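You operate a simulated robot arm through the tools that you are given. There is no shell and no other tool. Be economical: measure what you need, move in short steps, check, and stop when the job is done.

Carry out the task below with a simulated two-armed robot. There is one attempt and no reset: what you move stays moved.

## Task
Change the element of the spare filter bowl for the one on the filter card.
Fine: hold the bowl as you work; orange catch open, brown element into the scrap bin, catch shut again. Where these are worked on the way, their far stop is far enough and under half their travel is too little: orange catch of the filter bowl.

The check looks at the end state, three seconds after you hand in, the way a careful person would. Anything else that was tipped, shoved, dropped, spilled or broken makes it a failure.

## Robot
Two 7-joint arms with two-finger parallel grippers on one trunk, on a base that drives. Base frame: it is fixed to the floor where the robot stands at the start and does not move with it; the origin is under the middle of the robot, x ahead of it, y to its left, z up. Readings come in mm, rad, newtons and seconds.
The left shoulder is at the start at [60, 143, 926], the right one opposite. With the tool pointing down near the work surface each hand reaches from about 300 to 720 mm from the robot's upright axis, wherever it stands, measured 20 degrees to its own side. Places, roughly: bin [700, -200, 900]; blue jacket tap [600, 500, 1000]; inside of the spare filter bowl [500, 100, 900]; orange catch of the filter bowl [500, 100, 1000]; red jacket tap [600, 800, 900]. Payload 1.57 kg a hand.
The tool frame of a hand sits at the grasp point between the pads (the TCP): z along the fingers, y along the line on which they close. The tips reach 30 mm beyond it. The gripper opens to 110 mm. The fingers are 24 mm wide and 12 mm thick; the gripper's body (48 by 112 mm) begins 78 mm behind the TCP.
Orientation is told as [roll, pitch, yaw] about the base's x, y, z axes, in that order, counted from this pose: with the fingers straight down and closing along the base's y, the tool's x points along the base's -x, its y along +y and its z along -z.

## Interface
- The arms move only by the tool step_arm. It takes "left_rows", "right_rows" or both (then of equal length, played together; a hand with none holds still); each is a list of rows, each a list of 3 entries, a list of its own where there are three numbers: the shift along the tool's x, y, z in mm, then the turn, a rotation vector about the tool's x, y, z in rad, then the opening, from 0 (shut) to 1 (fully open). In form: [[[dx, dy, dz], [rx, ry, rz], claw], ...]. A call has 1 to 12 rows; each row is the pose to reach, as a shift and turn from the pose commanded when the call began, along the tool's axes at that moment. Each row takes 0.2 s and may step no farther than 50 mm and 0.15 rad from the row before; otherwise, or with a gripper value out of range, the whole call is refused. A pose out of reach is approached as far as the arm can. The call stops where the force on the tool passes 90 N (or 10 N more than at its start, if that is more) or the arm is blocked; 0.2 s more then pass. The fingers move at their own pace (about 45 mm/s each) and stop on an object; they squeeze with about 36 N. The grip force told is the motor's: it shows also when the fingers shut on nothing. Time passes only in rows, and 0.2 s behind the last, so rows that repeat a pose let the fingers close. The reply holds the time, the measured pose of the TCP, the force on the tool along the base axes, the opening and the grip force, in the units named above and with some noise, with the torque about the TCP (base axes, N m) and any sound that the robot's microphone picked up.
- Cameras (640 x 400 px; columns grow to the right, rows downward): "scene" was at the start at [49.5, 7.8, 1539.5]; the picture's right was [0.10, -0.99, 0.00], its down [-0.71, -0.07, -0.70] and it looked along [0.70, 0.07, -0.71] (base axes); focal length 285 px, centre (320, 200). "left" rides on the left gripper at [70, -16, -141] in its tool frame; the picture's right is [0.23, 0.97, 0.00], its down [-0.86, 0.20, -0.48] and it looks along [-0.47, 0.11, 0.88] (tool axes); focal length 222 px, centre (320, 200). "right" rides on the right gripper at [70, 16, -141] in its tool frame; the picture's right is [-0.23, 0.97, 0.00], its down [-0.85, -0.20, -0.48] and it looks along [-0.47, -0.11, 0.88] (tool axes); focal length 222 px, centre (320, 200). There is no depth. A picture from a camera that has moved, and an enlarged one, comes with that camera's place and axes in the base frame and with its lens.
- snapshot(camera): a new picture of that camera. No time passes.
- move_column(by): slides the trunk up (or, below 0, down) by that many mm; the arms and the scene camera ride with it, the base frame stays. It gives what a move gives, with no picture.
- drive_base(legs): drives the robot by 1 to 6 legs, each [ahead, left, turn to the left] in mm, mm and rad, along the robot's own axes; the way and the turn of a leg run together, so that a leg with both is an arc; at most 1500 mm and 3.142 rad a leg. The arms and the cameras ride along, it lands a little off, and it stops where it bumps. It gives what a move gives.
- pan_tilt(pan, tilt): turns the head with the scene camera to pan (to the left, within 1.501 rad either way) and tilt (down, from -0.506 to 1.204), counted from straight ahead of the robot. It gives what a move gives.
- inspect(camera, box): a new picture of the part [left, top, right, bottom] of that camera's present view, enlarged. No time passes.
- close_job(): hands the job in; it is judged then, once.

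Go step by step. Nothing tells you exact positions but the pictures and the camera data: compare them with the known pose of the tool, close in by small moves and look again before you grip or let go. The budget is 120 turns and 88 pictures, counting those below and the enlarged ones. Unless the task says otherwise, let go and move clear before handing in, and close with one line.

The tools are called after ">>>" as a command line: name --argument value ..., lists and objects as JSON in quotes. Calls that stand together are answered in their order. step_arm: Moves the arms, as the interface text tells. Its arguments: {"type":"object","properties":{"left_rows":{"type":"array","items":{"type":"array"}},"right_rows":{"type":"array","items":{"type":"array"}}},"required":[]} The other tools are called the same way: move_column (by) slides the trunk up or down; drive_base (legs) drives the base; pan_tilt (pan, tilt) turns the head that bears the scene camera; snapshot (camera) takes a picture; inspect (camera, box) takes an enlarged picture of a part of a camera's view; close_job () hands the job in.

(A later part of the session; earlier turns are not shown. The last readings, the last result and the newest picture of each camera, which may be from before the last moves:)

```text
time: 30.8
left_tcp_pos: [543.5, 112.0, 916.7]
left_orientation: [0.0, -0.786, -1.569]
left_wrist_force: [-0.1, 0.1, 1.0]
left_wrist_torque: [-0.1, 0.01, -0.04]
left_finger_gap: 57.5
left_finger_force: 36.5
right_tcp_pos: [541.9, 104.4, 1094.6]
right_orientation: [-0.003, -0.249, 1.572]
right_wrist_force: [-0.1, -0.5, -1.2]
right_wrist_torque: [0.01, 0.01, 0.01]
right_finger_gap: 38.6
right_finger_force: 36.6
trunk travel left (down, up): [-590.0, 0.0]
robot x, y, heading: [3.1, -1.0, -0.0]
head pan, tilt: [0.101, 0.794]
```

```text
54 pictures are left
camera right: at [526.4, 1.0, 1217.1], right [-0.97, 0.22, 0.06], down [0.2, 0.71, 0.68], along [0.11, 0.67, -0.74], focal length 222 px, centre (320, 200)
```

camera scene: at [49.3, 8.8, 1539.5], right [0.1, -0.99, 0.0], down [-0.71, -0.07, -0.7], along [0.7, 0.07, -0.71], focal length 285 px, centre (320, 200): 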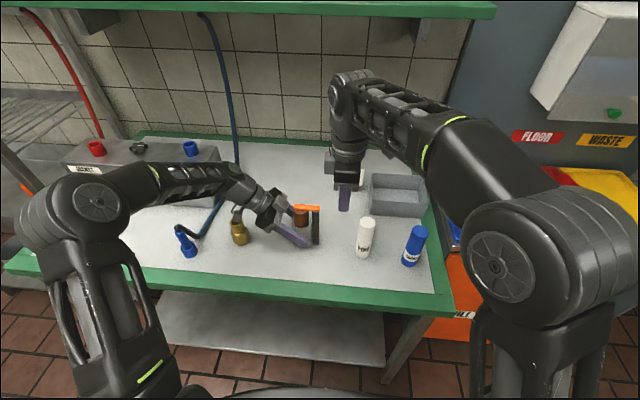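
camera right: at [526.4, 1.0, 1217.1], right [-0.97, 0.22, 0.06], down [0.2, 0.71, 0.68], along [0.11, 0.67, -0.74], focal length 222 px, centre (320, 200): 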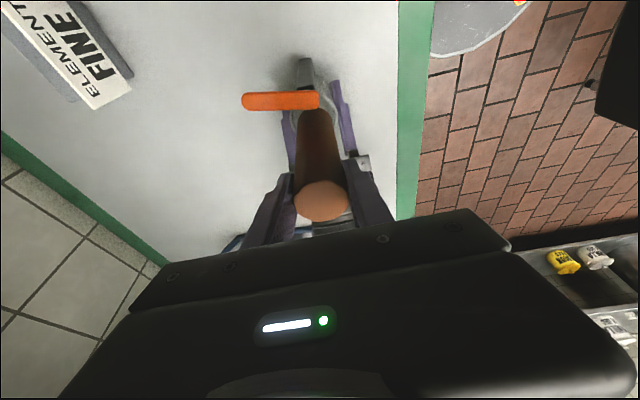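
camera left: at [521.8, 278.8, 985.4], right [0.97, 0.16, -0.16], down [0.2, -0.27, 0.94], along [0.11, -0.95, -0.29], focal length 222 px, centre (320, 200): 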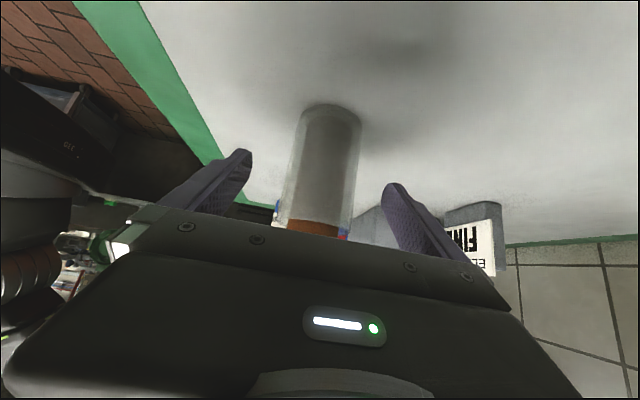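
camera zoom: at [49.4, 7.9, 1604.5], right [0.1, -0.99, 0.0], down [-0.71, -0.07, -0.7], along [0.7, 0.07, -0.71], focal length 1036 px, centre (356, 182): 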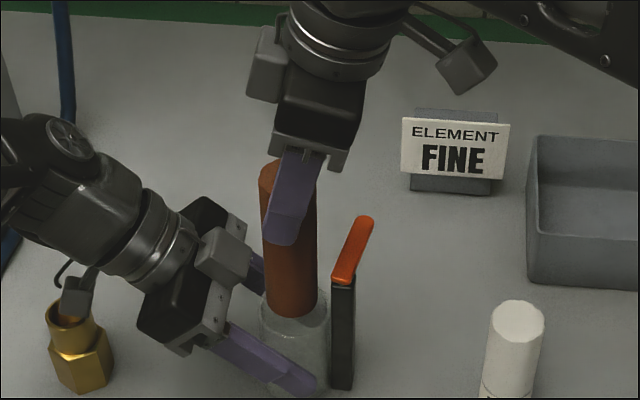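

The element bottom is about 15–20 mm over the rim. The post and catch stand on the −y side, so I go up a little, toward the robot (−x), and only then to −y while rising.

>>> step_arm --right_rows '[[[-3, 0, -11.6], [0, 0, 0], 0.2], [[-4, 30, -15.5], [0, 0, 0], 0.2], [[-5.9, 70, -23.3], [0, 0, 0], 0.2], [[-7.4, 95, -29], [0, 0, 0], 0.2], [[27.7, 95, -53.5], [0, 0, 0], 0.2], [[63.9, 95, -73.1], [0, 0, 0], 0.2], [[101.5, 95, -87.8], [0, 0, 0], 0.2]]'

>>> snapshot --camera "scene"

```text
time: 32.4
left_tcp_pos: [541.9, 111.4, 916.4]
left_orientation: [0.001, -0.784, -1.571]
left_wrist_force: [-0.9, -0.5, 0.9]
left_wrist_torque: [-0.12, 0.0, -0.03]
left_finger_gap: 57.1
left_finger_force: 35.9
right_tcp_pos: [448.8, -17.4, 1152.8]
right_orientation: [-0.002, -0.252, 1.569]
right_wrist_force: [-0.6, -0.3, -0.1]
right_wrist_torque: [0.0, 0.02, 0.02]
right_finger_gap: 38.6
right_finger_force: 36.5
trunk travel left (down, up): [-590.0, 0.0]
robot x, y, heading: [0.8, -1.9, -0.002]
head pan, tilt: [0.101, 0.794]
```

```text
53 pictures are left
camera scene: at [49.3, 6.9, 1604.5], right [0.1, -0.99, 0.0], down [-0.71, -0.07, -0.7], along [0.7, 0.07, -0.71], focal length 285 px, centre (320, 200)
```

scene: 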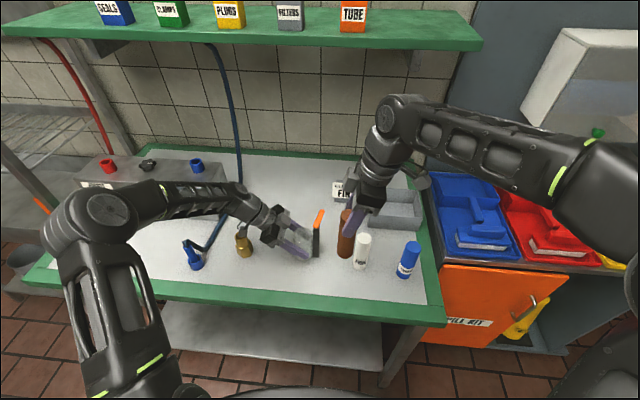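

Clear of everything. I turn the hand back by 90° about the vertical while moving toward the tray.

>>> step_arm --right_rows '[[[11.3, -11.7, -2.9], [0.0323, 0, 0.1268], 0.2], [[22.6, -23.3, -5.8], [0.0647, 0, 0.2537], 0.2], [[33.9, -35, -8.7], [0.097, 0, 0.3805], 0.2], [[45.2, -46.7, -11.5], [0.1293, 0, 0.5073], 0.2], [[56.5, -58.3, -14.4], [0.1617, 0, 0.6342], 0.2], [[67.9, -70, -17.3], [0.194, 0, 0.761], 0.2], [[79.2, -81.7, -20.2], [0.2263, 0, 0.8878], 0.2], [[90.5, -93.3, -23], [0.2587, 0, 1.0147], 0.2], [[101.8, -105, -26], [0.291, 0, 1.1415], 0.2], [[113, -116.7, -28.8], [0.3233, 0, 1.2683], 0.2], [[124.4, -128.3, -31.7], [0.3557, 0, 1.3952], 0.2], [[135.7, -140, -34.6], [0.388, 0, 1.522], 0.2]]'

>>> snapshot --camera "scene"

>>> snapshot --camera "right"

```text
time: 35.0
left_tcp_pos: [543.8, 112.3, 915.5]
left_orientation: [-0.001, -0.786, -1.572]
left_wrist_force: [-0.2, 0.3, 0.2]
left_wrist_torque: [-0.04, -0.01, 0.0]
left_finger_gap: 57.5
left_finger_force: 35.7
right_tcp_pos: [587.2, -155.1, 1155.3]
right_orientation: [0.0, -0.251, -0.002]
right_wrist_force: [0.0, -0.3, -1.0]
right_wrist_torque: [-0.03, 0.0, 0.04]
right_finger_gap: 38.8
right_finger_force: 35.7
trunk travel left (down, up): [-590.0, 0.0]
robot x, y, heading: [0.6, 1.7, 0.0]
head pan, tilt: [0.101, 0.794]
```

```text
52 pictures are left
camera scene: at [49.7, 8.0, 1604.5], right [0.1, -0.99, 0.0], down [-0.71, -0.07, -0.7], along [0.7, 0.07, -0.71], focal length 285 px, centre (320, 200)
```

scene: 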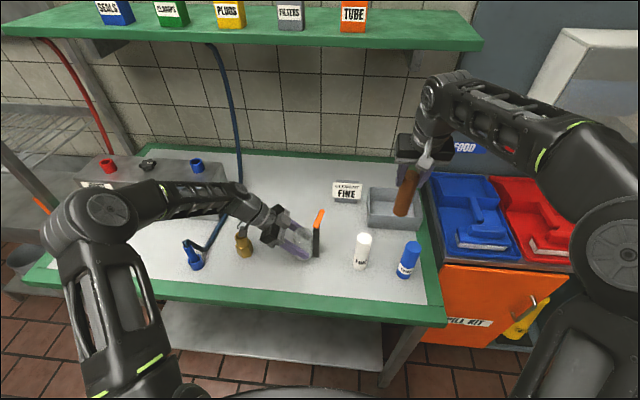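

```text
51 pictures are left
camera right: at [486.0, -139.7, 1277.0], right [0.22, 0.97, 0.06], down [0.71, -0.2, 0.68], along [0.67, -0.11, -0.74], focal length 222 px, centre (320, 200)
```

right: 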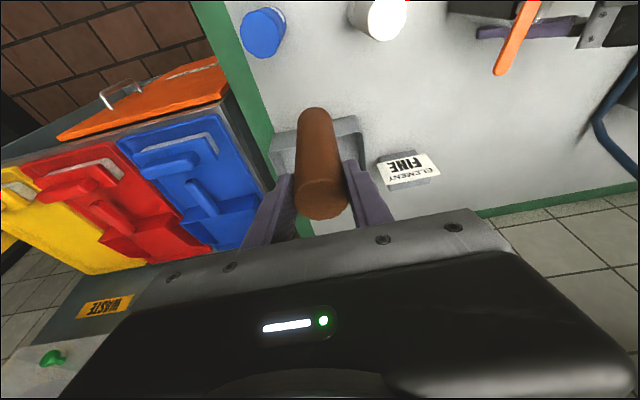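

Before lowering I verify the tray's position with an enlarged view from each camera.

>>> inspect --camera "right" --box '[220, 80, 420, 240]'

>>> inspect --camera "scene" --box '[340, 150, 450, 240]'

```text
2.50 times, centred on (320, 160) of right
camera zoom: at [486.0, -139.7, 1277.0], right [0.22, 0.97, 0.06], down [0.71, -0.2, 0.68], along [0.67, -0.11, -0.74], focal length 555 px, centre (320, 300)
```

zoom: 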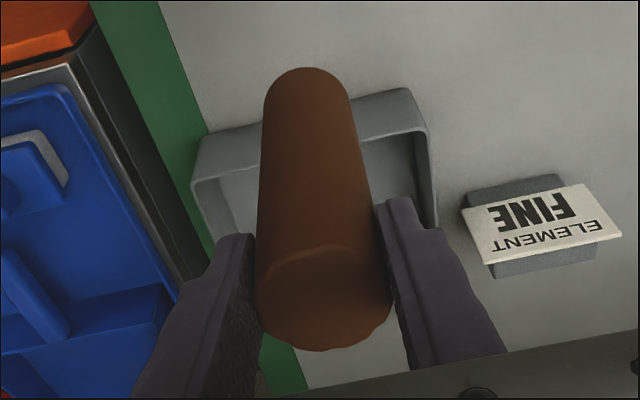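

```text
4.44 times, centred on (395, 195) of scene
camera zoom: at [49.7, 8.0, 1604.5], right [0.1, -0.99, 0.0], down [-0.71, -0.07, -0.7], along [0.7, 0.07, -0.71], focal length 1266 px, centre (-13, 222)
```

zoom: 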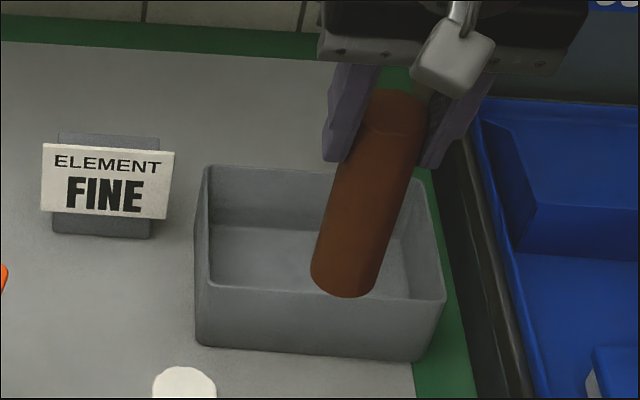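

The tray front rim is at x≈675, y −87 to −257, consistent with before. I carry the element to above [715,−172] with its bottom still above the rim.

>>> step_arm --right_rows '[[[-24.1, -6, 26.8], [0, 0, 0], 0.2], [[-47, -12, 58.4], [0, 0, 0], 0.2], [[-71.2, -17, 85.2], [0, 0, 0], 0.2], [[-86.8, -17, 104.7], [0, 0, 0], 0.2], [[-102.5, -17, 115.9], [0, 0, 0], 0.2], [[-102.5, -17, 115.9], [0, 0, 0], 0.2]]'

>>> inspect --camera "scene" --box '[340, 150, 450, 240]'

>>> snapshot --camera "right"

```text
time: 36.4
left_tcp_pos: [542.7, 111.3, 916.7]
left_orientation: [0.0, -0.787, -1.572]
left_wrist_force: [0.6, 0.7, 0.4]
left_wrist_torque: [-0.04, 0.01, -0.04]
left_finger_gap: 57.5
left_finger_force: 36.0
right_tcp_pos: [717.6, -173.9, 1065.3]
right_orientation: [0.001, -0.252, 0.0]
right_wrist_force: [0.4, 0.3, -0.4]
right_wrist_torque: [-0.03, -0.01, 0.01]
right_finger_gap: 38.7
right_finger_force: 35.6
trunk travel left (down, up): [-590.0, 0.0]
robot x, y, heading: [-0.3, -0.3, 0.002]
head pan, tilt: [0.101, 0.794]
```

```text
4.44 times, centred on (395, 195) of scene
camera zoom: at [49.5, 7.8, 1604.5], right [0.1, -0.99, 0.0], down [-0.71, -0.07, -0.7], along [0.7, 0.07, -0.71], focal length 1266 px, centre (-13, 222)
```

zoom: 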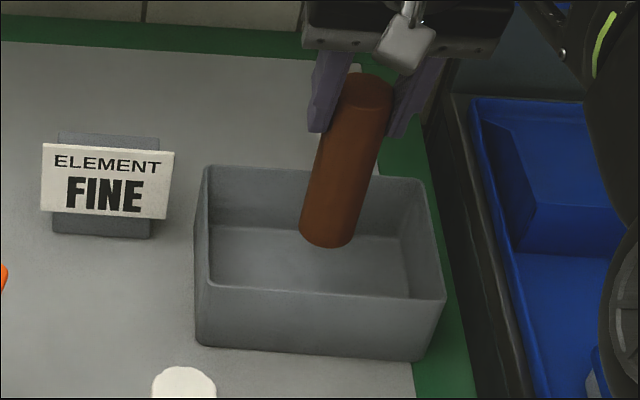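

```text
47 pictures are left
camera right: at [614.5, -157.5, 1187.1], right [0.22, 0.97, 0.06], down [0.71, -0.2, 0.68], along [0.67, -0.11, -0.74], focal length 222 px, centre (320, 200)
```

right: 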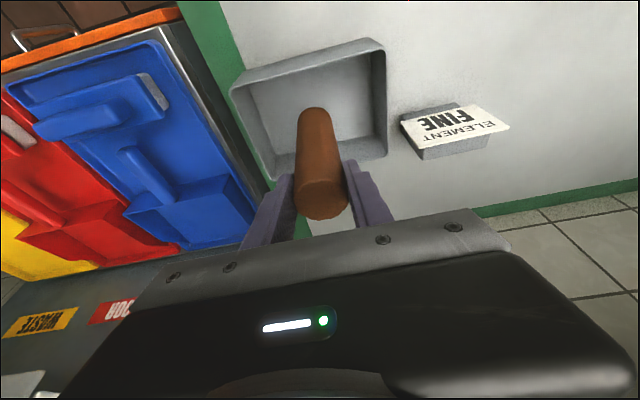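

It hangs inside the tray outline. I lower it to just above the tray floor.

>>> step_arm --right_rows '[[[5, 0, 19.4], [0, 0, 0], 0.2], [[10, 0, 38.8], [0, 0, 0], 0.2], [[14, 0, 54], [0, 0, 0], 0.2], [[16, 0, 62], [0, 0, 0], 0.2], [[17, 0, 65], [0, 0, 0], 0.2], [[17, 0, 65], [0, 0, 0], 0.2]]'

>>> step_arm --right_rows '[[[0.5, 0, 2], [0, 0, 0], 0.2], [[1, 0, 4], [0, 0, 0], 0.2]]'

>>> inspect --camera "scene" --box '[340, 150, 450, 240]'

```text
time: 37.8
left_tcp_pos: [542.6, 113.2, 916.3]
left_orientation: [0.001, -0.784, -1.57]
left_wrist_force: [-0.9, 0.3, -0.3]
left_wrist_torque: [-0.04, 0.0, -0.01]
left_finger_gap: 57.0
left_finger_force: 36.2
right_tcp_pos: [714.9, -174.8, 1000.3]
right_orientation: [-0.001, -0.252, -0.002]
right_wrist_force: [-0.5, 0.5, 0.2]
right_wrist_torque: [-0.03, 0.01, 0.04]
right_finger_gap: 38.5
right_finger_force: 35.6
trunk travel left (down, up): [-590.0, 0.0]
robot x, y, heading: [0.1, -3.4, -0.003]
head pan, tilt: [0.101, 0.794]
```

```text
time: 38.4
left_tcp_pos: [543.2, 112.3, 916.7]
left_orientation: [-0.001, -0.786, -1.571]
left_wrist_force: [0.6, -0.3, 0.0]
left_wrist_torque: [-0.05, -0.02, 0.01]
left_finger_gap: 57.3
left_finger_force: 36.3
right_tcp_pos: [714.9, -172.1, 996.1]
right_orientation: [-0.001, -0.251, 0.0]
right_wrist_force: [0.2, -0.3, -1.0]
right_wrist_torque: [0.01, 0.03, 0.0]
right_finger_gap: 38.6
right_finger_force: 36.2
trunk travel left (down, up): [-590.0, 0.0]
robot x, y, heading: [-0.7, -4.7, -0.001]
head pan, tilt: [0.101, 0.794]
```

```text
4.44 times, centred on (395, 195) of scene
camera zoom: at [49.6, 7.9, 1604.5], right [0.1, -0.99, 0.0], down [-0.71, -0.07, -0.7], along [0.7, 0.07, -0.71], focal length 1266 px, centre (-13, 222)
```

zoom: 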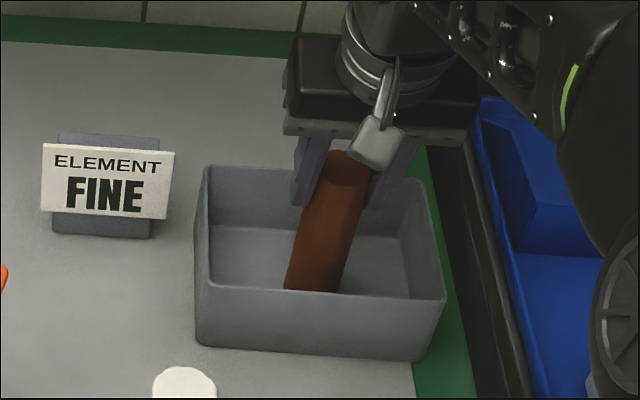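

No floor contact yet; a few more small steps down.

>>> step_arm --right_rows '[[[0.5, 0, 2], [0, 0, 0], 0.2], [[1, 0, 4], [0, 0, 0], 0.2]]'

>>> step_arm --right_rows '[[[0.5, 0, 2], [0, 0, 0], 0.2], [[1, 0, 4], [0, 0, 0], 0.2]]'

```text
time: 39.0
left_tcp_pos: [542.2, 111.6, 916.0]
left_orientation: [0.001, -0.786, -1.572]
left_wrist_force: [-0.1, 0.1, 0.5]
left_wrist_torque: [0.05, 0.02, 0.01]
left_finger_gap: 56.9
left_finger_force: 36.3
right_tcp_pos: [716.3, -174.1, 993.8]
right_orientation: [0.001, -0.254, -0.001]
right_wrist_force: [-0.6, -0.1, 3.9]
right_wrist_torque: [0.07, 0.09, 0.02]
right_finger_gap: 38.4
right_finger_force: 36.0
trunk travel left (down, up): [-590.0, 0.0]
robot x, y, heading: [-0.9, -1.6, -0.001]
head pan, tilt: [0.101, 0.794]
```

```text
time: 39.6
left_tcp_pos: [542.6, 111.5, 917.4]
left_orientation: [0.002, -0.785, -1.572]
left_wrist_force: [-0.3, 0.6, 0.8]
left_wrist_torque: [0.02, 0.01, 0.01]
left_finger_gap: 57.3
left_finger_force: 35.7
right_tcp_pos: [717.2, -172.3, 991.6]
right_orientation: [0.001, -0.258, -0.002]
right_wrist_force: [-2.7, -1.2, 19.3]
right_wrist_torque: [-0.39, 0.59, -0.02]
right_finger_gap: 38.6
right_finger_force: 36.0
trunk travel left (down, up): [-590.0, 0.0]
robot x, y, heading: [-0.8, 1.2, 0.0]
head pan, tilt: [0.101, 0.794]
```

The element stands on the tray floor. I relax by 3 mm, open, and rise straight up.

>>> step_arm --right_rows '[[[-0.8, 0, -3], [0, 0, 0], 0.2], [[-0.8, 0, -3], [0, 0, 0], 0.5], [[-0.8, 0, -3], [0, 0, 0], 0.6], [[-0.8, 0, -3], [0, 0, 0], 0.6], [[-5, 0, -20], [0, 0, 0], 0.6], [[-12, 0, -45], [0, 0, 0], 0.6], [[-20, 0, -75], [0, 0, 0], 0.6]]'

>>> inspect --camera "scene" --box '[340, 130, 450, 240]'

```text
time: 41.2
left_tcp_pos: [543.5, 111.7, 917.2]
left_orientation: [-0.001, -0.784, -1.571]
left_wrist_force: [-0.4, 0.8, 0.8]
left_wrist_torque: [-0.06, 0.01, -0.02]
left_finger_gap: 57.1
left_finger_force: 35.8
right_tcp_pos: [716.6, -173.8, 1067.1]
right_orientation: [-0.001, -0.253, 0.001]
right_wrist_force: [1.2, 0.2, 0.2]
right_wrist_torque: [-0.01, 0.0, -0.01]
right_finger_gap: 66.0
right_finger_force: 0.0
trunk travel left (down, up): [-590.0, 0.0]
robot x, y, heading: [0.6, -3.3, -0.001]
head pan, tilt: [0.101, 0.794]
```

```text
3.64 times, centred on (395, 185) of scene
camera zoom: at [49.3, 8.1, 1604.5], right [0.1, -0.99, 0.0], down [-0.71, -0.07, -0.7], along [0.7, 0.07, -0.71], focal length 1036 px, centre (47, 254)
```

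zoom: 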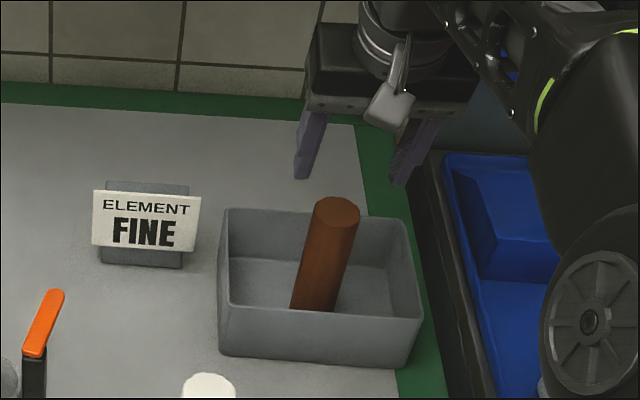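

The brown element stands in the scrap bin. Now I return to the white FINE element, yawing back to the same slanted posture above it.

>>> step_arm --right_rows '[[[15.6, 9.1, -4.8], [-0.0323, 0, -0.1268], 0.6], [[31.3, 18.2, -9.7], [-0.0647, 0, -0.2537], 0.6], [[46.9, 27.3, -14.5], [-0.097, 0, -0.3805], 0.6], [[62.5, 36.3, -19.3], [-0.1293, 0, -0.5073], 0.6], [[78.1, 45.4, -24.2], [-0.1617, 0, -0.6342], 0.6], [[93.8, 54.5, -29], [-0.194, 0, -0.761], 0.6], [[109.4, 63.6, -33.8], [-0.2263, 0, -0.8878], 0.6], [[125, 72.7, -38.7], [-0.2587, 0, -1.0147], 0.6], [[140.6, 81.8, -43.5], [-0.291, 0, -1.1415], 0.75], [[156.3, 90.8, -48.3], [-0.3233, 0, -1.2683], 0.75], [[171.9, 99.9, -53.2], [-0.3557, 0, -1.3952], 0.75], [[187.5, 109, -58], [-0.388, 0, -1.522], 0.75]]'

>>> inspect --camera "scene" --box '[310, 180, 430, 290]'

>>> snapshot --camera "right"

```text
time: 43.8
left_tcp_pos: [542.1, 111.3, 917.2]
left_orientation: [0.001, -0.785, -1.57]
left_wrist_force: [-0.7, 0.3, 0.4]
left_wrist_torque: [-0.02, 0.02, -0.03]
left_finger_gap: 57.2
left_finger_force: 35.9
right_tcp_pos: [519.7, -63.0, 1077.7]
right_orientation: [-0.001, -0.251, 1.573]
right_wrist_force: [0.5, -0.4, -0.8]
right_wrist_torque: [0.01, -0.02, -0.01]
right_finger_gap: 82.7
right_finger_force: 0.0
trunk travel left (down, up): [-590.0, 0.0]
robot x, y, heading: [0.1, -1.2, 0.001]
head pan, tilt: [0.101, 0.794]
```

```text
3.64 times, centred on (370, 235) of scene
camera zoom: at [49.4, 8.0, 1604.5], right [0.1, -0.99, 0.0], down [-0.71, -0.07, -0.7], along [0.7, 0.07, -0.71], focal length 1036 px, centre (138, 73)
```

zoom: 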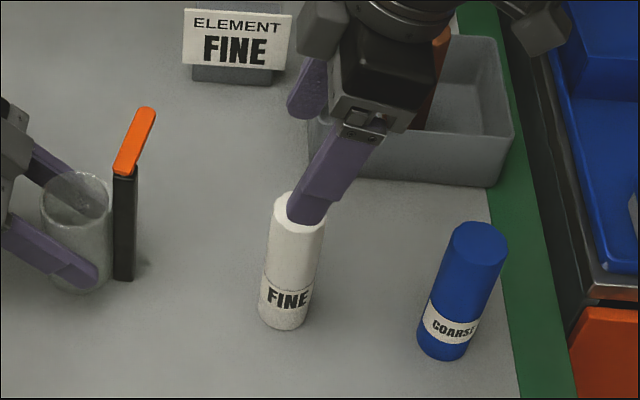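

```text
43 pictures are left
camera right: at [503.7, -166.2, 1198.6], right [-0.97, 0.22, 0.06], down [0.2, 0.71, 0.68], along [0.11, 0.67, -0.74], focal length 222 px, centre (320, 200)
```

right: 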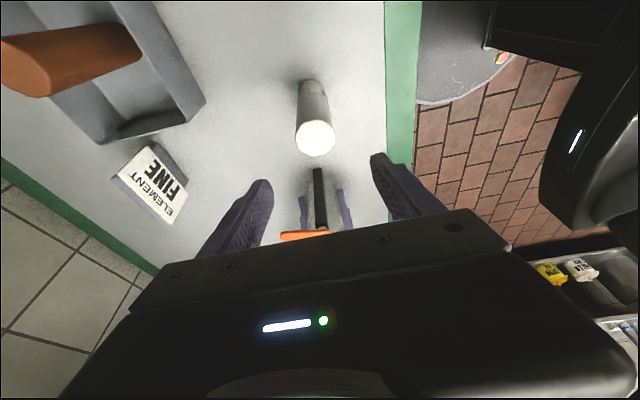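

The white element is at ≈[521,−61], centred under the open fingers. I descend and check.

>>> step_arm --right_rows '[[[7, 0, 29], [0, 0, 0], 0.75], [[14, -1, 56], [0, 0, 0], 0.75], [[19, -1, 75], [0, 0, 0], 0.75], [[21, -1, 84], [0, 0, 0], 0.75]]'

>>> inspect --camera "scene" --box '[310, 180, 430, 290]'

>>> inspect --camera "right" --box '[220, 120, 420, 240]'

```text
time: 44.8
left_tcp_pos: [542.5, 111.9, 916.2]
left_orientation: [-0.001, -0.784, -1.57]
left_wrist_force: [0.4, -0.4, 0.6]
left_wrist_torque: [-0.01, -0.02, 0.02]
left_finger_gap: 56.9
left_finger_force: 35.7
right_tcp_pos: [521.7, -61.8, 990.3]
right_orientation: [-0.001, -0.25, 1.571]
right_wrist_force: [-0.3, 0.4, 0.2]
right_wrist_torque: [0.0, -0.01, -0.01]
right_finger_gap: 82.7
right_finger_force: 0.0
trunk travel left (down, up): [-590.0, 0.0]
robot x, y, heading: [3.0, 0.1, 0.003]
head pan, tilt: [0.101, 0.794]
```

```text
3.64 times, centred on (370, 235) of scene
camera zoom: at [49.6, 7.9, 1604.5], right [0.1, -0.99, 0.0], down [-0.71, -0.07, -0.7], along [0.7, 0.07, -0.71], focal length 1036 px, centre (138, 73)
```

zoom: 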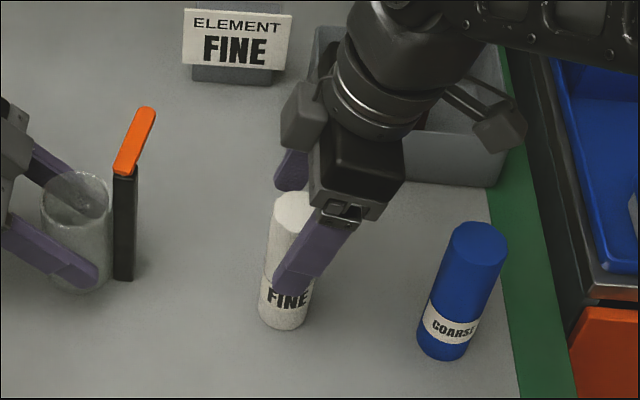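

```text
3.20 times, centred on (320, 180) of right
camera zoom: at [505.2, -165.2, 1110.6], right [-0.97, 0.22, 0.05], down [0.2, 0.71, 0.68], along [0.11, 0.67, -0.74], focal length 711 px, centre (320, 264)
```

zoom: 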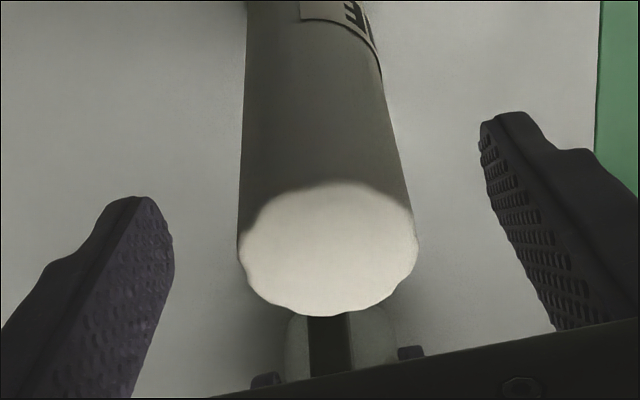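

Well centred; I close on it and lift slightly to check the hold.

>>> step_arm --right_rows '[[[0, 0, 0], [0, 0, 0], 0.2], [[0, 0, 0], [0, 0, 0], 0.2], [[0, 0, 0], [0, 0, 0], 0.2], [[0, 0, 0], [0, 0, 0], 0.2], [[0, 0, 0], [0, 0, 0], 0.2], [[-3.7, 0, -14.5], [0, 0, 0], 0.2], [[-7.4, 0, -29], [0, 0, 0], 0.2]]'

>>> inspect --camera "scene" --box '[310, 180, 430, 290]'

```text
time: 46.4
left_tcp_pos: [542.9, 112.7, 916.6]
left_orientation: [-0.001, -0.784, -1.57]
left_wrist_force: [-1.3, 0.9, 0.2]
left_wrist_torque: [-0.01, 0.03, -0.01]
left_finger_gap: 57.0
left_finger_force: 35.8
right_tcp_pos: [522.3, -62.3, 1018.0]
right_orientation: [-0.001, -0.25, 1.571]
right_wrist_force: [0.3, 0.2, -1.1]
right_wrist_torque: [0.0, 0.06, -0.01]
right_finger_gap: 38.5
right_finger_force: 36.5
trunk travel left (down, up): [-590.0, 0.0]
robot x, y, heading: [-1.9, 2.4, 0.003]
head pan, tilt: [0.101, 0.794]
```

```text
3.64 times, centred on (370, 235) of scene
camera zoom: at [49.5, 8.0, 1604.5], right [0.1, -0.99, 0.0], down [-0.71, -0.07, -0.7], along [0.7, 0.07, -0.71], focal length 1036 px, centre (138, 73)
```

zoom: 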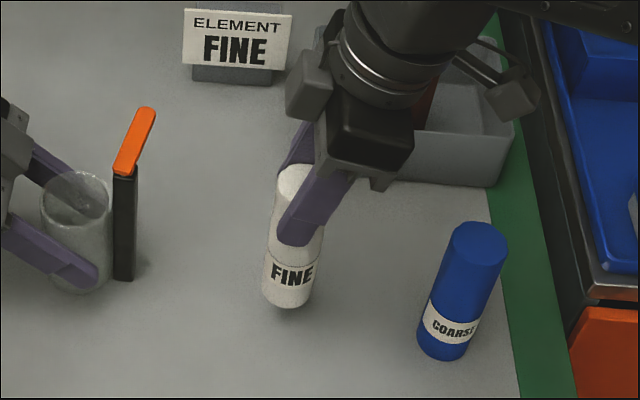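

The FINE element is held upright. I carry it up and around the post on the robot side, as I came.

>>> step_arm --right_rows '[[[-9.9, 0, -38.8], [0, 0, 0], 0.2], [[-19.8, 0, -77.5], [0, 0, 0], 0.2], [[-38.1, 20, -109], [0, 0, 0], 0.2], [[-61.2, 50, -118.6], [0, 0, 0], 0.2], [[-90.7, 75, -113.1], [0, 0, 0], 0.2], [[-127.8, 80, -96.4], [0, 0, 0], 0.2], [[-163.4, 80, -73.9], [0, 0, 0], 0.2], [[-190, 80, -61], [0, 0, 0], 0.2], [[-190, 80, -61], [0, 0, 0], 0.2]]'

>>> snapshot --camera "scene"

```text
time: 48.4
left_tcp_pos: [543.4, 111.9, 916.2]
left_orientation: [0.0, -0.785, -1.57]
left_wrist_force: [0.1, 0.3, 0.1]
left_wrist_torque: [-0.06, -0.03, 0.01]
left_finger_gap: 57.4
left_finger_force: 36.2
right_tcp_pos: [438.2, 108.6, 1125.4]
right_orientation: [-0.003, -0.251, 1.571]
right_wrist_force: [-0.6, 0.8, -0.5]
right_wrist_torque: [0.0, 0.0, 0.01]
right_finger_gap: 38.6
right_finger_force: 36.5
trunk travel left (down, up): [-590.0, 0.0]
robot x, y, heading: [3.3, 2.0, 0.004]
head pan, tilt: [0.101, 0.794]
```

```text
39 pictures are left
camera scene: at [49.6, 7.7, 1604.5], right [0.1, -0.99, 0.0], down [-0.71, -0.07, -0.7], along [0.7, 0.07, -0.71], focal length 285 px, centre (320, 200)
```

scene: 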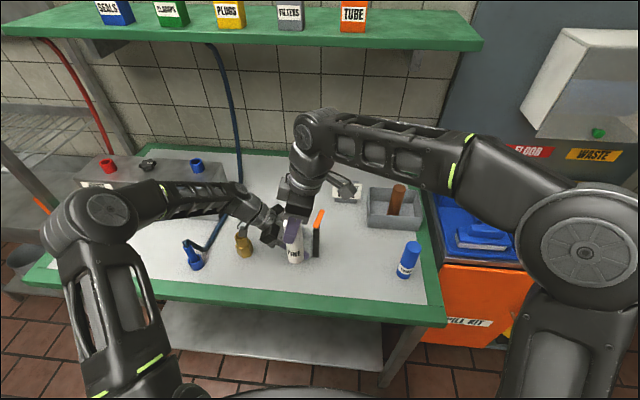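

Now I move it over the bowl at a height that clears the rim.

>>> step_arm --right_rows '[[[1.2, -35, 4.8], [0, 0, 0], 0.2], [[2.5, -70, 9.7], [0, 0, 0], 0.2], [[4.5, -103, 13.6], [0, 0, 0], 0.2], [[4.5, -103, 13.6], [0, 0, 0], 0.2]]'

>>> inspect --camera "scene" --box '[250, 170, 370, 270]'

>>> inspect --camera "right" --box '[220, 60, 420, 240]'

```text
time: 49.4
left_tcp_pos: [542.0, 113.3, 916.6]
left_orientation: [0.0, -0.787, -1.57]
left_wrist_force: [-0.9, 0.8, 0.0]
left_wrist_torque: [-0.07, 0.02, -0.03]
left_finger_gap: 57.3
left_finger_force: 35.9
right_tcp_pos: [543.0, 107.4, 1110.6]
right_orientation: [-0.002, -0.249, 1.572]
right_wrist_force: [0.7, 0.5, -0.4]
right_wrist_torque: [0.0, 0.0, -0.03]
right_finger_gap: 38.7
right_finger_force: 35.9
trunk travel left (down, up): [-590.0, 0.0]
robot x, y, heading: [-0.8, 0.6, 0.003]
head pan, tilt: [0.101, 0.794]
```

```text
4.00 times, centred on (310, 220) of scene
camera zoom: at [49.3, 7.9, 1604.5], right [0.1, -0.99, 0.0], down [-0.71, -0.07, -0.7], along [0.7, 0.07, -0.71], focal length 1140 px, centre (360, 120)
```

zoom: 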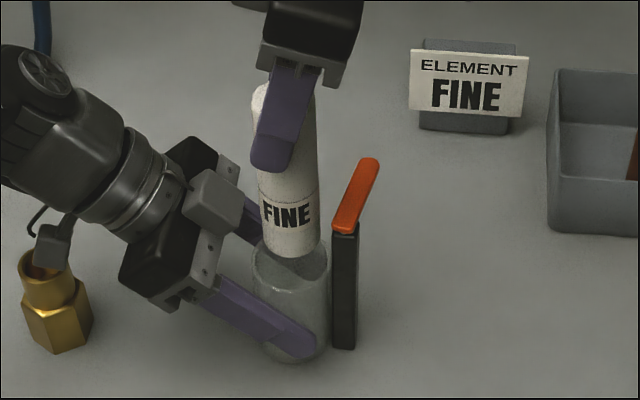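

```text
2.22 times, centred on (320, 150) of right
camera zoom: at [527.7, 3.9, 1231.5], right [-0.97, 0.22, 0.05], down [0.2, 0.71, 0.68], along [0.11, 0.67, -0.74], focal length 494 px, centre (320, 311)
```

zoom: 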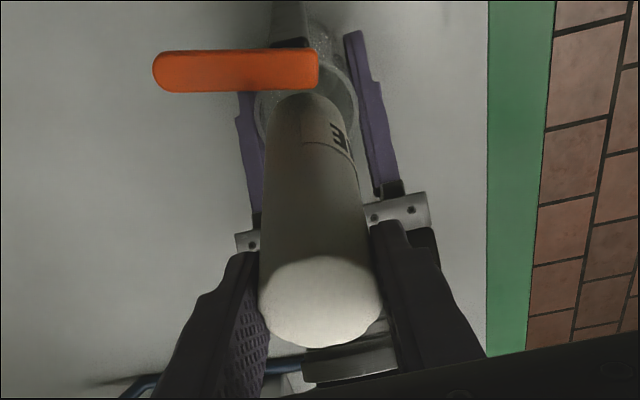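

Element and bowl axes agree within about 2 mm. I shift +1.5 mm in y and lower it into the mouth of the bowl, checking the force.

>>> step_arm --right_rows '[[[-1.5, 0, 0], [0, 0, 0], 0.2], [[1, 0, 9.7], [0, 0, 0], 0.2], [[3.4, 0, 19.4], [0, 0, 0], 0.2], [[5.9, 0, 29], [0, 0, 0], 0.2], [[8.4, 0, 38.8], [0, 0, 0], 0.2], [[8.4, 0, 38.8], [0, 0, 0], 0.2]]'

>>> inspect --camera "scene" --box '[250, 170, 370, 270]'

```text
time: 50.8
left_tcp_pos: [542.4, 112.1, 915.1]
left_orientation: [-0.001, -0.787, -1.57]
left_wrist_force: [0.1, -0.1, 0.2]
left_wrist_torque: [-0.01, -0.04, 0.03]
left_finger_gap: 57.3
left_finger_force: 35.6
right_tcp_pos: [545.2, 104.7, 1071.8]
right_orientation: [-0.001, -0.25, 1.57]
right_wrist_force: [-0.3, -0.2, -1.1]
right_wrist_torque: [-0.02, 0.01, 0.0]
right_finger_gap: 38.6
right_finger_force: 35.7
trunk travel left (down, up): [-590.0, 0.0]
robot x, y, heading: [2.6, -0.5, 0.0]
head pan, tilt: [0.101, 0.794]
```

```text
4.00 times, centred on (310, 220) of scene
camera zoom: at [49.6, 7.9, 1604.5], right [0.1, -0.99, 0.0], down [-0.71, -0.07, -0.7], along [0.7, 0.07, -0.71], focal length 1140 px, centre (360, 120)
```

zoom: 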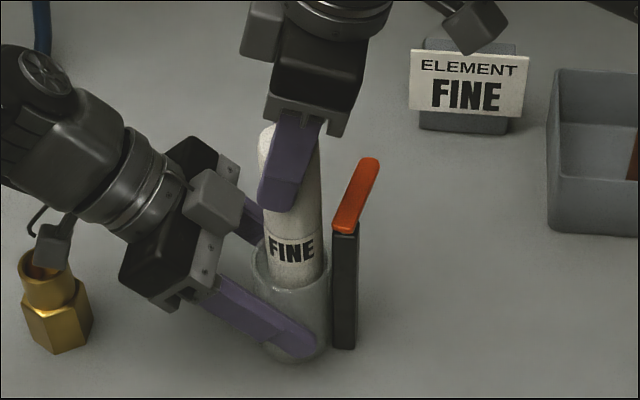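

It is entering freely; I correct 2 mm toward +y and lower to just above the seat.

>>> step_arm --right_rows '[[[-2, 0, 0], [0, 0, 0], 0.2], [[1.7, 0, 14.5], [0, 0, 0], 0.2], [[5.4, 0, 29], [0, 0, 0], 0.2], [[9.1, 0, 43.6], [0, 0, 0], 0.2], [[12.8, 0, 58], [0, 0, 0], 0.2], [[16, 0, 71], [0, 0, 0], 0.2], [[16, 0, 71], [0, 0, 0], 0.2]]'

>>> inspect --camera "scene" --box '[250, 170, 370, 270]'

```text
time: 52.4
left_tcp_pos: [543.7, 112.4, 916.6]
left_orientation: [-0.001, -0.784, -1.57]
left_wrist_force: [0.6, -0.2, 0.0]
left_wrist_torque: [-0.04, -0.08, 0.0]
left_finger_gap: 57.3
left_finger_force: 36.1
right_tcp_pos: [547.1, 108.1, 998.9]
right_orientation: [-0.001, -0.25, 1.57]
right_wrist_force: [-0.5, 0.3, 0.3]
right_wrist_torque: [0.02, 0.04, -0.02]
right_finger_gap: 38.6
right_finger_force: 36.5
trunk travel left (down, up): [-590.0, 0.0]
robot x, y, heading: [-3.2, 0.5, 0.005]
head pan, tilt: [0.101, 0.794]
```

```text
4.00 times, centred on (310, 220) of scene
camera zoom: at [49.7, 8.0, 1604.5], right [0.1, -0.99, 0.0], down [-0.71, -0.07, -0.7], along [0.7, 0.07, -0.71], focal length 1140 px, centre (360, 120)
```

zoom: 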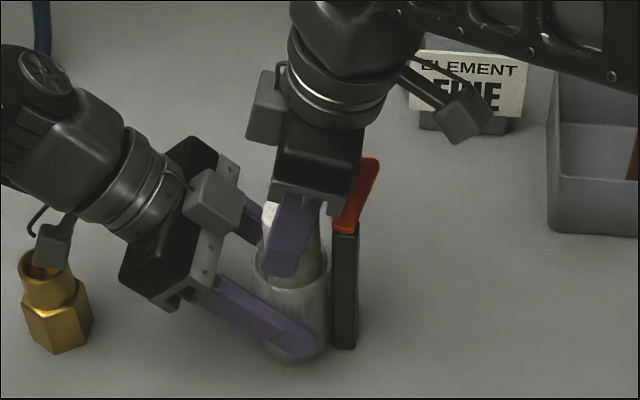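

No contact yet; I lower in 2 mm steps until it seats.

>>> step_arm --right_rows '[[[0.5, 0, 2], [0, 0, 0], 0.2], [[1, 0, 4], [0, 0, 0], 0.2]]'

>>> step_arm --right_rows '[[[0.5, 0, 2], [0, 0, 0], 0.2], [[0.5, 0, 2], [0, 0, 0], 0.2]]'

```text
time: 53.0
left_tcp_pos: [542.5, 112.0, 917.5]
left_orientation: [-0.001, -0.782, -1.571]
left_wrist_force: [1.9, 1.9, -2.6]
left_wrist_torque: [-0.55, -0.13, 0.2]
left_finger_gap: 57.3
left_finger_force: 36.3
right_tcp_pos: [545.0, 107.2, 996.9]
right_orientation: [-0.006, -0.252, 1.571]
right_wrist_force: [-1.2, -3.9, 13.2]
right_wrist_torque: [-0.3, -0.17, -0.06]
right_finger_gap: 38.7
right_finger_force: 35.8
trunk travel left (down, up): [-590.0, 0.0]
robot x, y, heading: [3.2, -1.7, -0.004]
head pan, tilt: [0.101, 0.794]
```

```text
time: 53.6
left_tcp_pos: [542.1, 112.9, 917.7]
left_orientation: [0.002, -0.784, -1.571]
left_wrist_force: [6.5, 4.2, -13.6]
left_wrist_torque: [-0.76, -0.31, 0.16]
left_finger_gap: 57.2
left_finger_force: 36.3
right_tcp_pos: [544.9, 107.9, 994.9]
right_orientation: [-0.006, -0.253, 1.571]
right_wrist_force: [-3.4, -5.3, 31.8]
right_wrist_torque: [-0.43, 0.58, 0.05]
right_finger_gap: 39.0
right_finger_force: 35.9
trunk travel left (down, up): [-590.0, 0.0]
robot x, y, heading: [1.0, 3.4, -0.0]
head pan, tilt: [0.101, 0.794]
```

It seats on the bowl's bottom at about the same depth as the old element. I relax, open and rise.

>>> step_arm --right_rows '[[[-0.8, 0, -3], [0, 0, 0], 0.2], [[-0.8, 0, -3], [0, 0, 0], 0.6], [[-0.8, 0, -3], [0, 0, 0], 0.75], [[-0.8, 0, -3], [0, 0, 0], 0.75], [[-0.8, 0, -3], [0, 0, 0], 0.75], [[-6, 0, -25], [0, 0, 0], 0.75], [[-13, 0, -50], [0, 0, 0], 0.75], [[-18, 0, -75], [0, 0, 0], 0.75]]'

>>> inspect --camera "scene" --box '[250, 170, 370, 270]'

>>> inspect --camera "right" --box '[220, 60, 420, 240]'

```text
time: 55.4
left_tcp_pos: [543.1, 111.6, 917.1]
left_orientation: [0.0, -0.786, -1.571]
left_wrist_force: [-0.5, 0.3, -1.0]
left_wrist_torque: [0.04, 0.03, -0.01]
left_finger_gap: 57.3
left_finger_force: 36.4
right_tcp_pos: [544.8, 108.0, 1070.1]
right_orientation: [-0.002, -0.249, 1.571]
right_wrist_force: [0.0, -1.0, -0.7]
right_wrist_torque: [0.0, -0.02, -0.03]
right_finger_gap: 82.2
right_finger_force: 0.0
trunk travel left (down, up): [-590.0, 0.0]
robot x, y, heading: [-0.0, -1.0, -0.001]
head pan, tilt: [0.101, 0.794]
```

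```text
4.00 times, centred on (310, 220) of scene
camera zoom: at [49.4, 7.9, 1604.5], right [0.1, -0.99, 0.0], down [-0.71, -0.07, -0.7], along [0.7, 0.07, -0.71], focal length 1140 px, centre (360, 120)
```

zoom: 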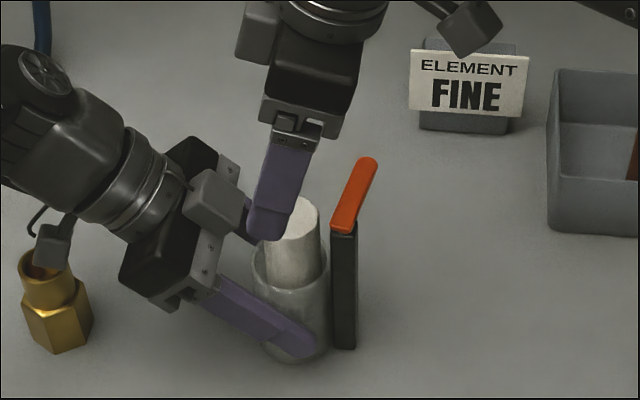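

```text
2.22 times, centred on (320, 150) of right
camera zoom: at [527.8, 5.3, 1191.3], right [-0.97, 0.22, 0.06], down [0.2, 0.71, 0.68], along [0.11, 0.67, -0.74], focal length 494 px, centre (320, 311)
```

zoom: 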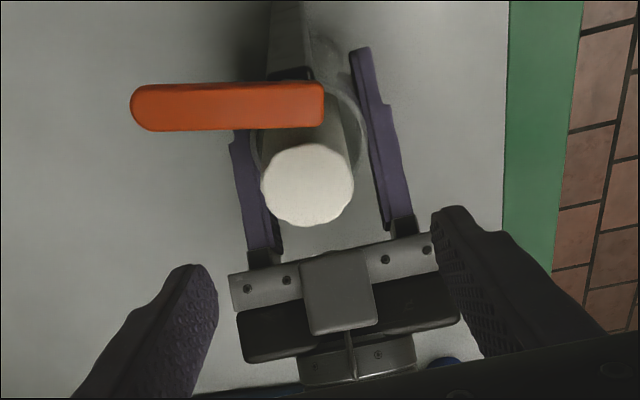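

The white element is seated. Now I untilt, shut the right fingers and go to the −y side of the open catch to swing it back.

>>> step_arm --right_rows '[[[30, -10, -6], [0, 0, 0], 0.4], [[60, -20, -12], [0, 0.12, 0], 0], [[86, -29, -17], [0, 0.25, 0], 0], [[86, -29, -17], [0, 0.25, 0], 0], [[86, -29, -17], [0, 0.25, 0], 0], [[86, -29, -17], [0, 0.25, 0], 0]]'

>>> inspect --camera "scene" --box '[260, 170, 360, 250]'

```text
time: 56.8
left_tcp_pos: [543.3, 112.4, 916.9]
left_orientation: [0.001, -0.785, -1.57]
left_wrist_force: [0.3, 0.6, -1.2]
left_wrist_torque: [0.04, -0.02, -0.01]
left_finger_gap: 57.3
left_finger_force: 36.0
right_tcp_pos: [574.1, 19.1, 1065.8]
right_orientation: [-0.003, 0.0, 1.571]
right_wrist_force: [0.0, -0.3, -0.2]
right_wrist_torque: [-0.05, -0.03, -0.01]
right_finger_gap: 0.1
right_finger_force: 21.3
trunk travel left (down, up): [-590.0, 0.0]
robot x, y, heading: [-2.7, -0.1, -0.004]
head pan, tilt: [0.101, 0.794]
```

```text
5.00 times, centred on (310, 210) of scene
camera zoom: at [49.7, 8.0, 1604.5], right [0.1, -0.99, 0.0], down [-0.71, -0.07, -0.7], along [0.7, 0.07, -0.71], focal length 1425 px, centre (370, 150)
```

zoom: 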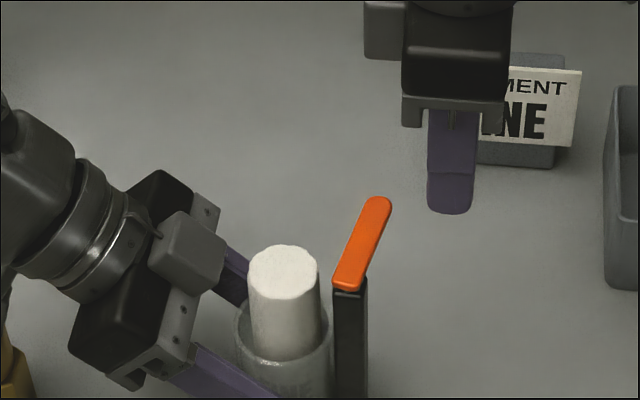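

The fingers are clear on the −y side. I lower to catch height and begin swinging it back along its arc in small steps.

>>> step_arm --right_rows '[[[0, 0, 16], [0, 0, 0], 0], [[0, 0, 31.5], [0, 0, 0], 0], [[-10, -1, 31.5], [0, 0, 0], 0], [[-20, -3, 31.5], [0, 0, 0], 0], [[-28, -6, 31.5], [0, 0, 0], 0], [[-28, -6, 31.5], [0, 0, 0], 0]]'

>>> inspect --camera "scene" --box '[260, 170, 360, 250]'

```text
time: 58.2
left_tcp_pos: [543.7, 112.1, 916.7]
left_orientation: [0.0, -0.786, -1.57]
left_wrist_force: [-1.0, 0.8, 0.1]
left_wrist_torque: [-0.01, 0.04, 0.06]
left_finger_gap: 57.6
left_finger_force: 36.5
right_tcp_pos: [579.6, 46.1, 1031.7]
right_orientation: [-0.001, 0.0, 1.572]
right_wrist_force: [0.6, -0.7, -0.5]
right_wrist_torque: [0.01, -0.02, 0.01]
right_finger_gap: 0.0
right_finger_force: 20.9
trunk travel left (down, up): [-590.0, 0.0]
robot x, y, heading: [0.3, 0.2, -0.001]
head pan, tilt: [0.101, 0.794]
```

```text
5.00 times, centred on (310, 210) of scene
camera zoom: at [49.7, 7.8, 1604.5], right [0.1, -0.99, 0.0], down [-0.71, -0.07, -0.7], along [0.7, 0.07, -0.71], focal length 1425 px, centre (370, 150)
```

zoom: 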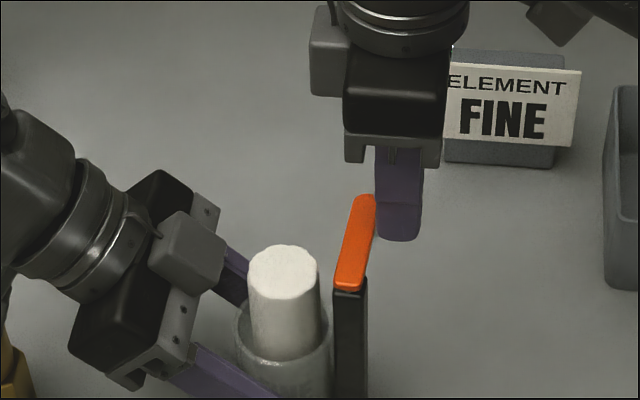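

It follows. I continue the arc to about 15° from shut.

>>> step_arm --right_rows '[[[-10, -4, -1], [0, 0, 0], 0], [[-22, -6, -1.5], [0, 0, 0], 0], [[-34, -4, -1.5], [0, 0, 0], 0], [[-43, 0, -1.5], [0, 0, 0], 0], [[-52, 7, -1.5], [0, 0, 0], 0], [[-52, 7, -1.5], [0, 0, 0], 0]]'

>>> inspect --camera "scene" --box '[260, 170, 360, 250]'

>>> inspect --camera "right" --box '[230, 80, 390, 240]'

```text
time: 59.6
left_tcp_pos: [543.0, 112.4, 916.1]
left_orientation: [0.0, -0.786, -1.571]
left_wrist_force: [-0.2, 0.5, -0.1]
left_wrist_torque: [0.05, -0.04, 0.01]
left_finger_gap: 57.4
left_finger_force: 36.2
right_tcp_pos: [573.9, 98.9, 1033.7]
right_orientation: [-0.003, -0.001, 1.57]
right_wrist_force: [0.8, -1.0, 0.6]
right_wrist_torque: [0.01, -0.03, 0.03]
right_finger_gap: 0.2
right_finger_force: 21.1
trunk travel left (down, up): [-590.0, 0.0]
robot x, y, heading: [0.3, -3.3, 0.0]
head pan, tilt: [0.101, 0.794]
```

```text
5.00 times, centred on (310, 210) of scene
camera zoom: at [49.9, 7.9, 1604.5], right [0.1, -0.99, 0.0], down [-0.71, -0.07, -0.7], along [0.7, 0.07, -0.71], focal length 1425 px, centre (370, 150)
```

zoom: 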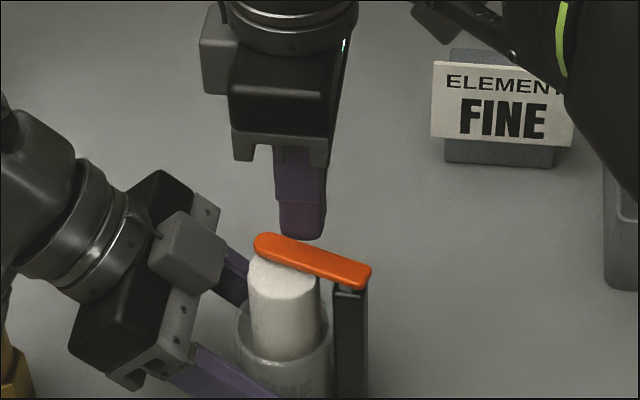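

```text
2.50 times, centred on (310, 160) of right
camera zoom: at [557.6, 29.1, 1178.4], right [-0.97, 0.23, 0.0], down [0.2, 0.85, 0.48], along [0.11, 0.47, -0.88], focal length 555 px, centre (345, 300)
```

zoom: 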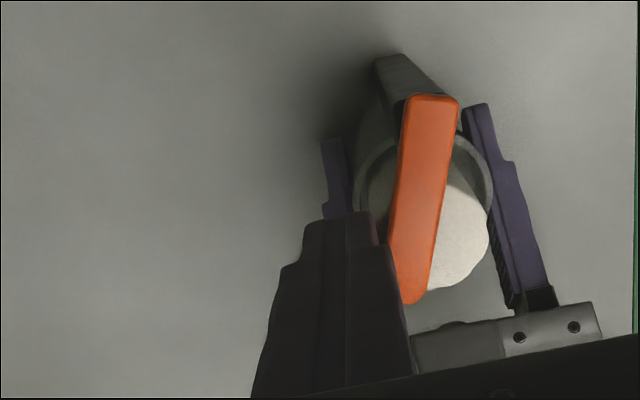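

About 20° remain. I push on toward −x in small steps to the shut position.

>>> step_arm --right_rows '[[[-2, 3, 0], [0, 0, 0], 0], [[-4, 6, 0], [0, 0, 0], 0], [[-5, 9, 0], [0, 0, 0], 0], [[-5, 9, 0], [0, 0, 0], 0]]'

>>> inspect --camera "scene" --box '[260, 170, 360, 250]'

>>> inspect --camera "right" --box '[230, 80, 390, 240]'

```text
time: 60.6
left_tcp_pos: [544.0, 112.8, 917.1]
left_orientation: [0.0, -0.785, -1.572]
left_wrist_force: [-0.5, -1.2, -0.4]
left_wrist_torque: [0.02, -0.07, 0.06]
left_finger_gap: 57.2
left_finger_force: 36.1
right_tcp_pos: [564.6, 103.9, 1034.4]
right_orientation: [-0.001, 0.001, 1.572]
right_wrist_force: [0.4, -0.9, 0.7]
right_wrist_torque: [0.02, -0.04, 0.02]
right_finger_gap: 0.2
right_finger_force: 21.0
trunk travel left (down, up): [-590.0, 0.0]
robot x, y, heading: [-2.0, 2.5, 0.002]
head pan, tilt: [0.101, 0.794]
```

```text
5.00 times, centred on (310, 210) of scene
camera zoom: at [49.8, 8.0, 1604.5], right [0.1, -0.99, 0.0], down [-0.71, -0.07, -0.7], along [0.7, 0.07, -0.71], focal length 1425 px, centre (370, 150)
```

zoom: 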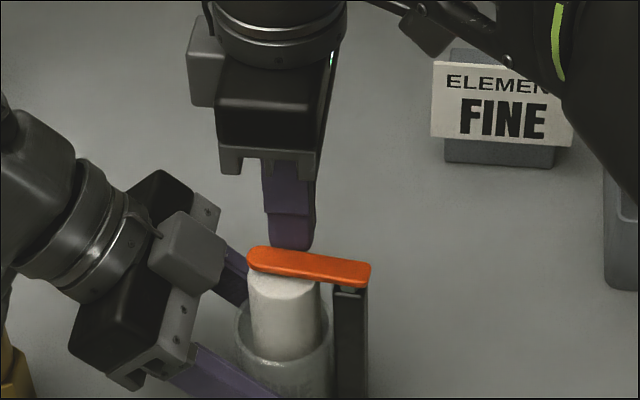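

```text
2.50 times, centred on (310, 160) of right
camera zoom: at [548.7, 33.9, 1177.9], right [-0.97, 0.23, 0.0], down [0.2, 0.85, 0.48], along [0.11, 0.47, -0.88], focal length 555 px, centre (345, 300)
```

zoom: 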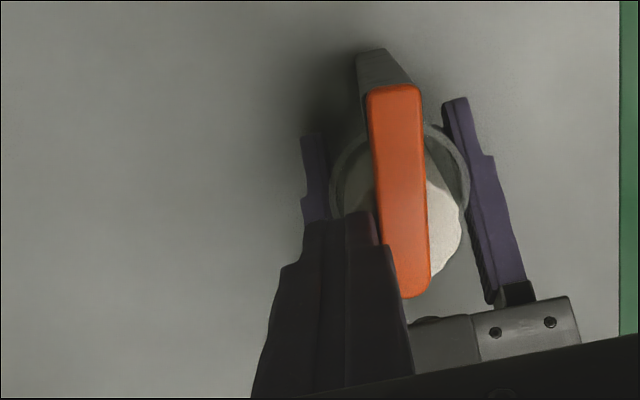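

A few degrees remain compared with the original picture. I push another 5 mm gently.

>>> step_arm --right_rows '[[[-0.5, 2, 0], [0, 0, 0], 0], [[-1, 4, 0], [0, 0, 0], 0], [[-1, 5.5, 0], [0, 0, 0], 0], [[-1, 5.5, 0], [0, 0, 0], 0]]'

>>> inspect --camera "scene" --box '[250, 180, 370, 260]'

```text
time: 61.6
left_tcp_pos: [542.6, 111.1, 916.4]
left_orientation: [-0.001, -0.784, -1.572]
left_wrist_force: [-11.5, 0.0, 1.1]
left_wrist_torque: [-0.02, -1.11, -0.01]
left_finger_gap: 57.4
left_finger_force: 36.1
right_tcp_pos: [559.7, 104.0, 1035.9]
right_orientation: [-0.004, 0.001, 1.569]
right_wrist_force: [11.9, -0.9, -2.8]
right_wrist_torque: [-0.01, -0.35, -0.11]
right_finger_gap: 0.1
right_finger_force: 21.5
trunk travel left (down, up): [-590.0, 0.0]
robot x, y, heading: [-1.4, -2.2, 0.003]
head pan, tilt: [0.101, 0.794]
```

```text
5.00 times, centred on (310, 220) of scene
camera zoom: at [49.7, 8.0, 1604.5], right [0.1, -0.99, 0.0], down [-0.71, -0.07, -0.7], along [0.7, 0.07, -0.71], focal length 1425 px, centre (370, 100)
```

zoom: 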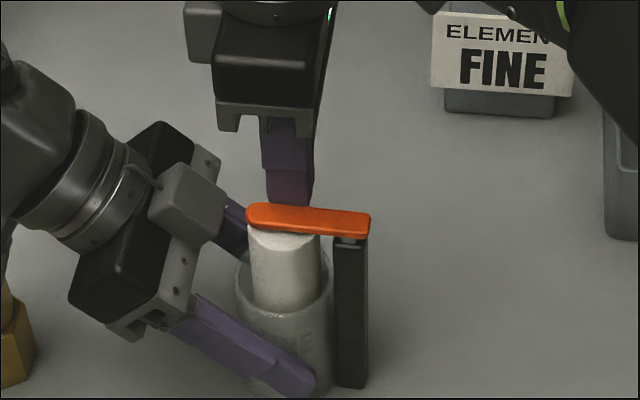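

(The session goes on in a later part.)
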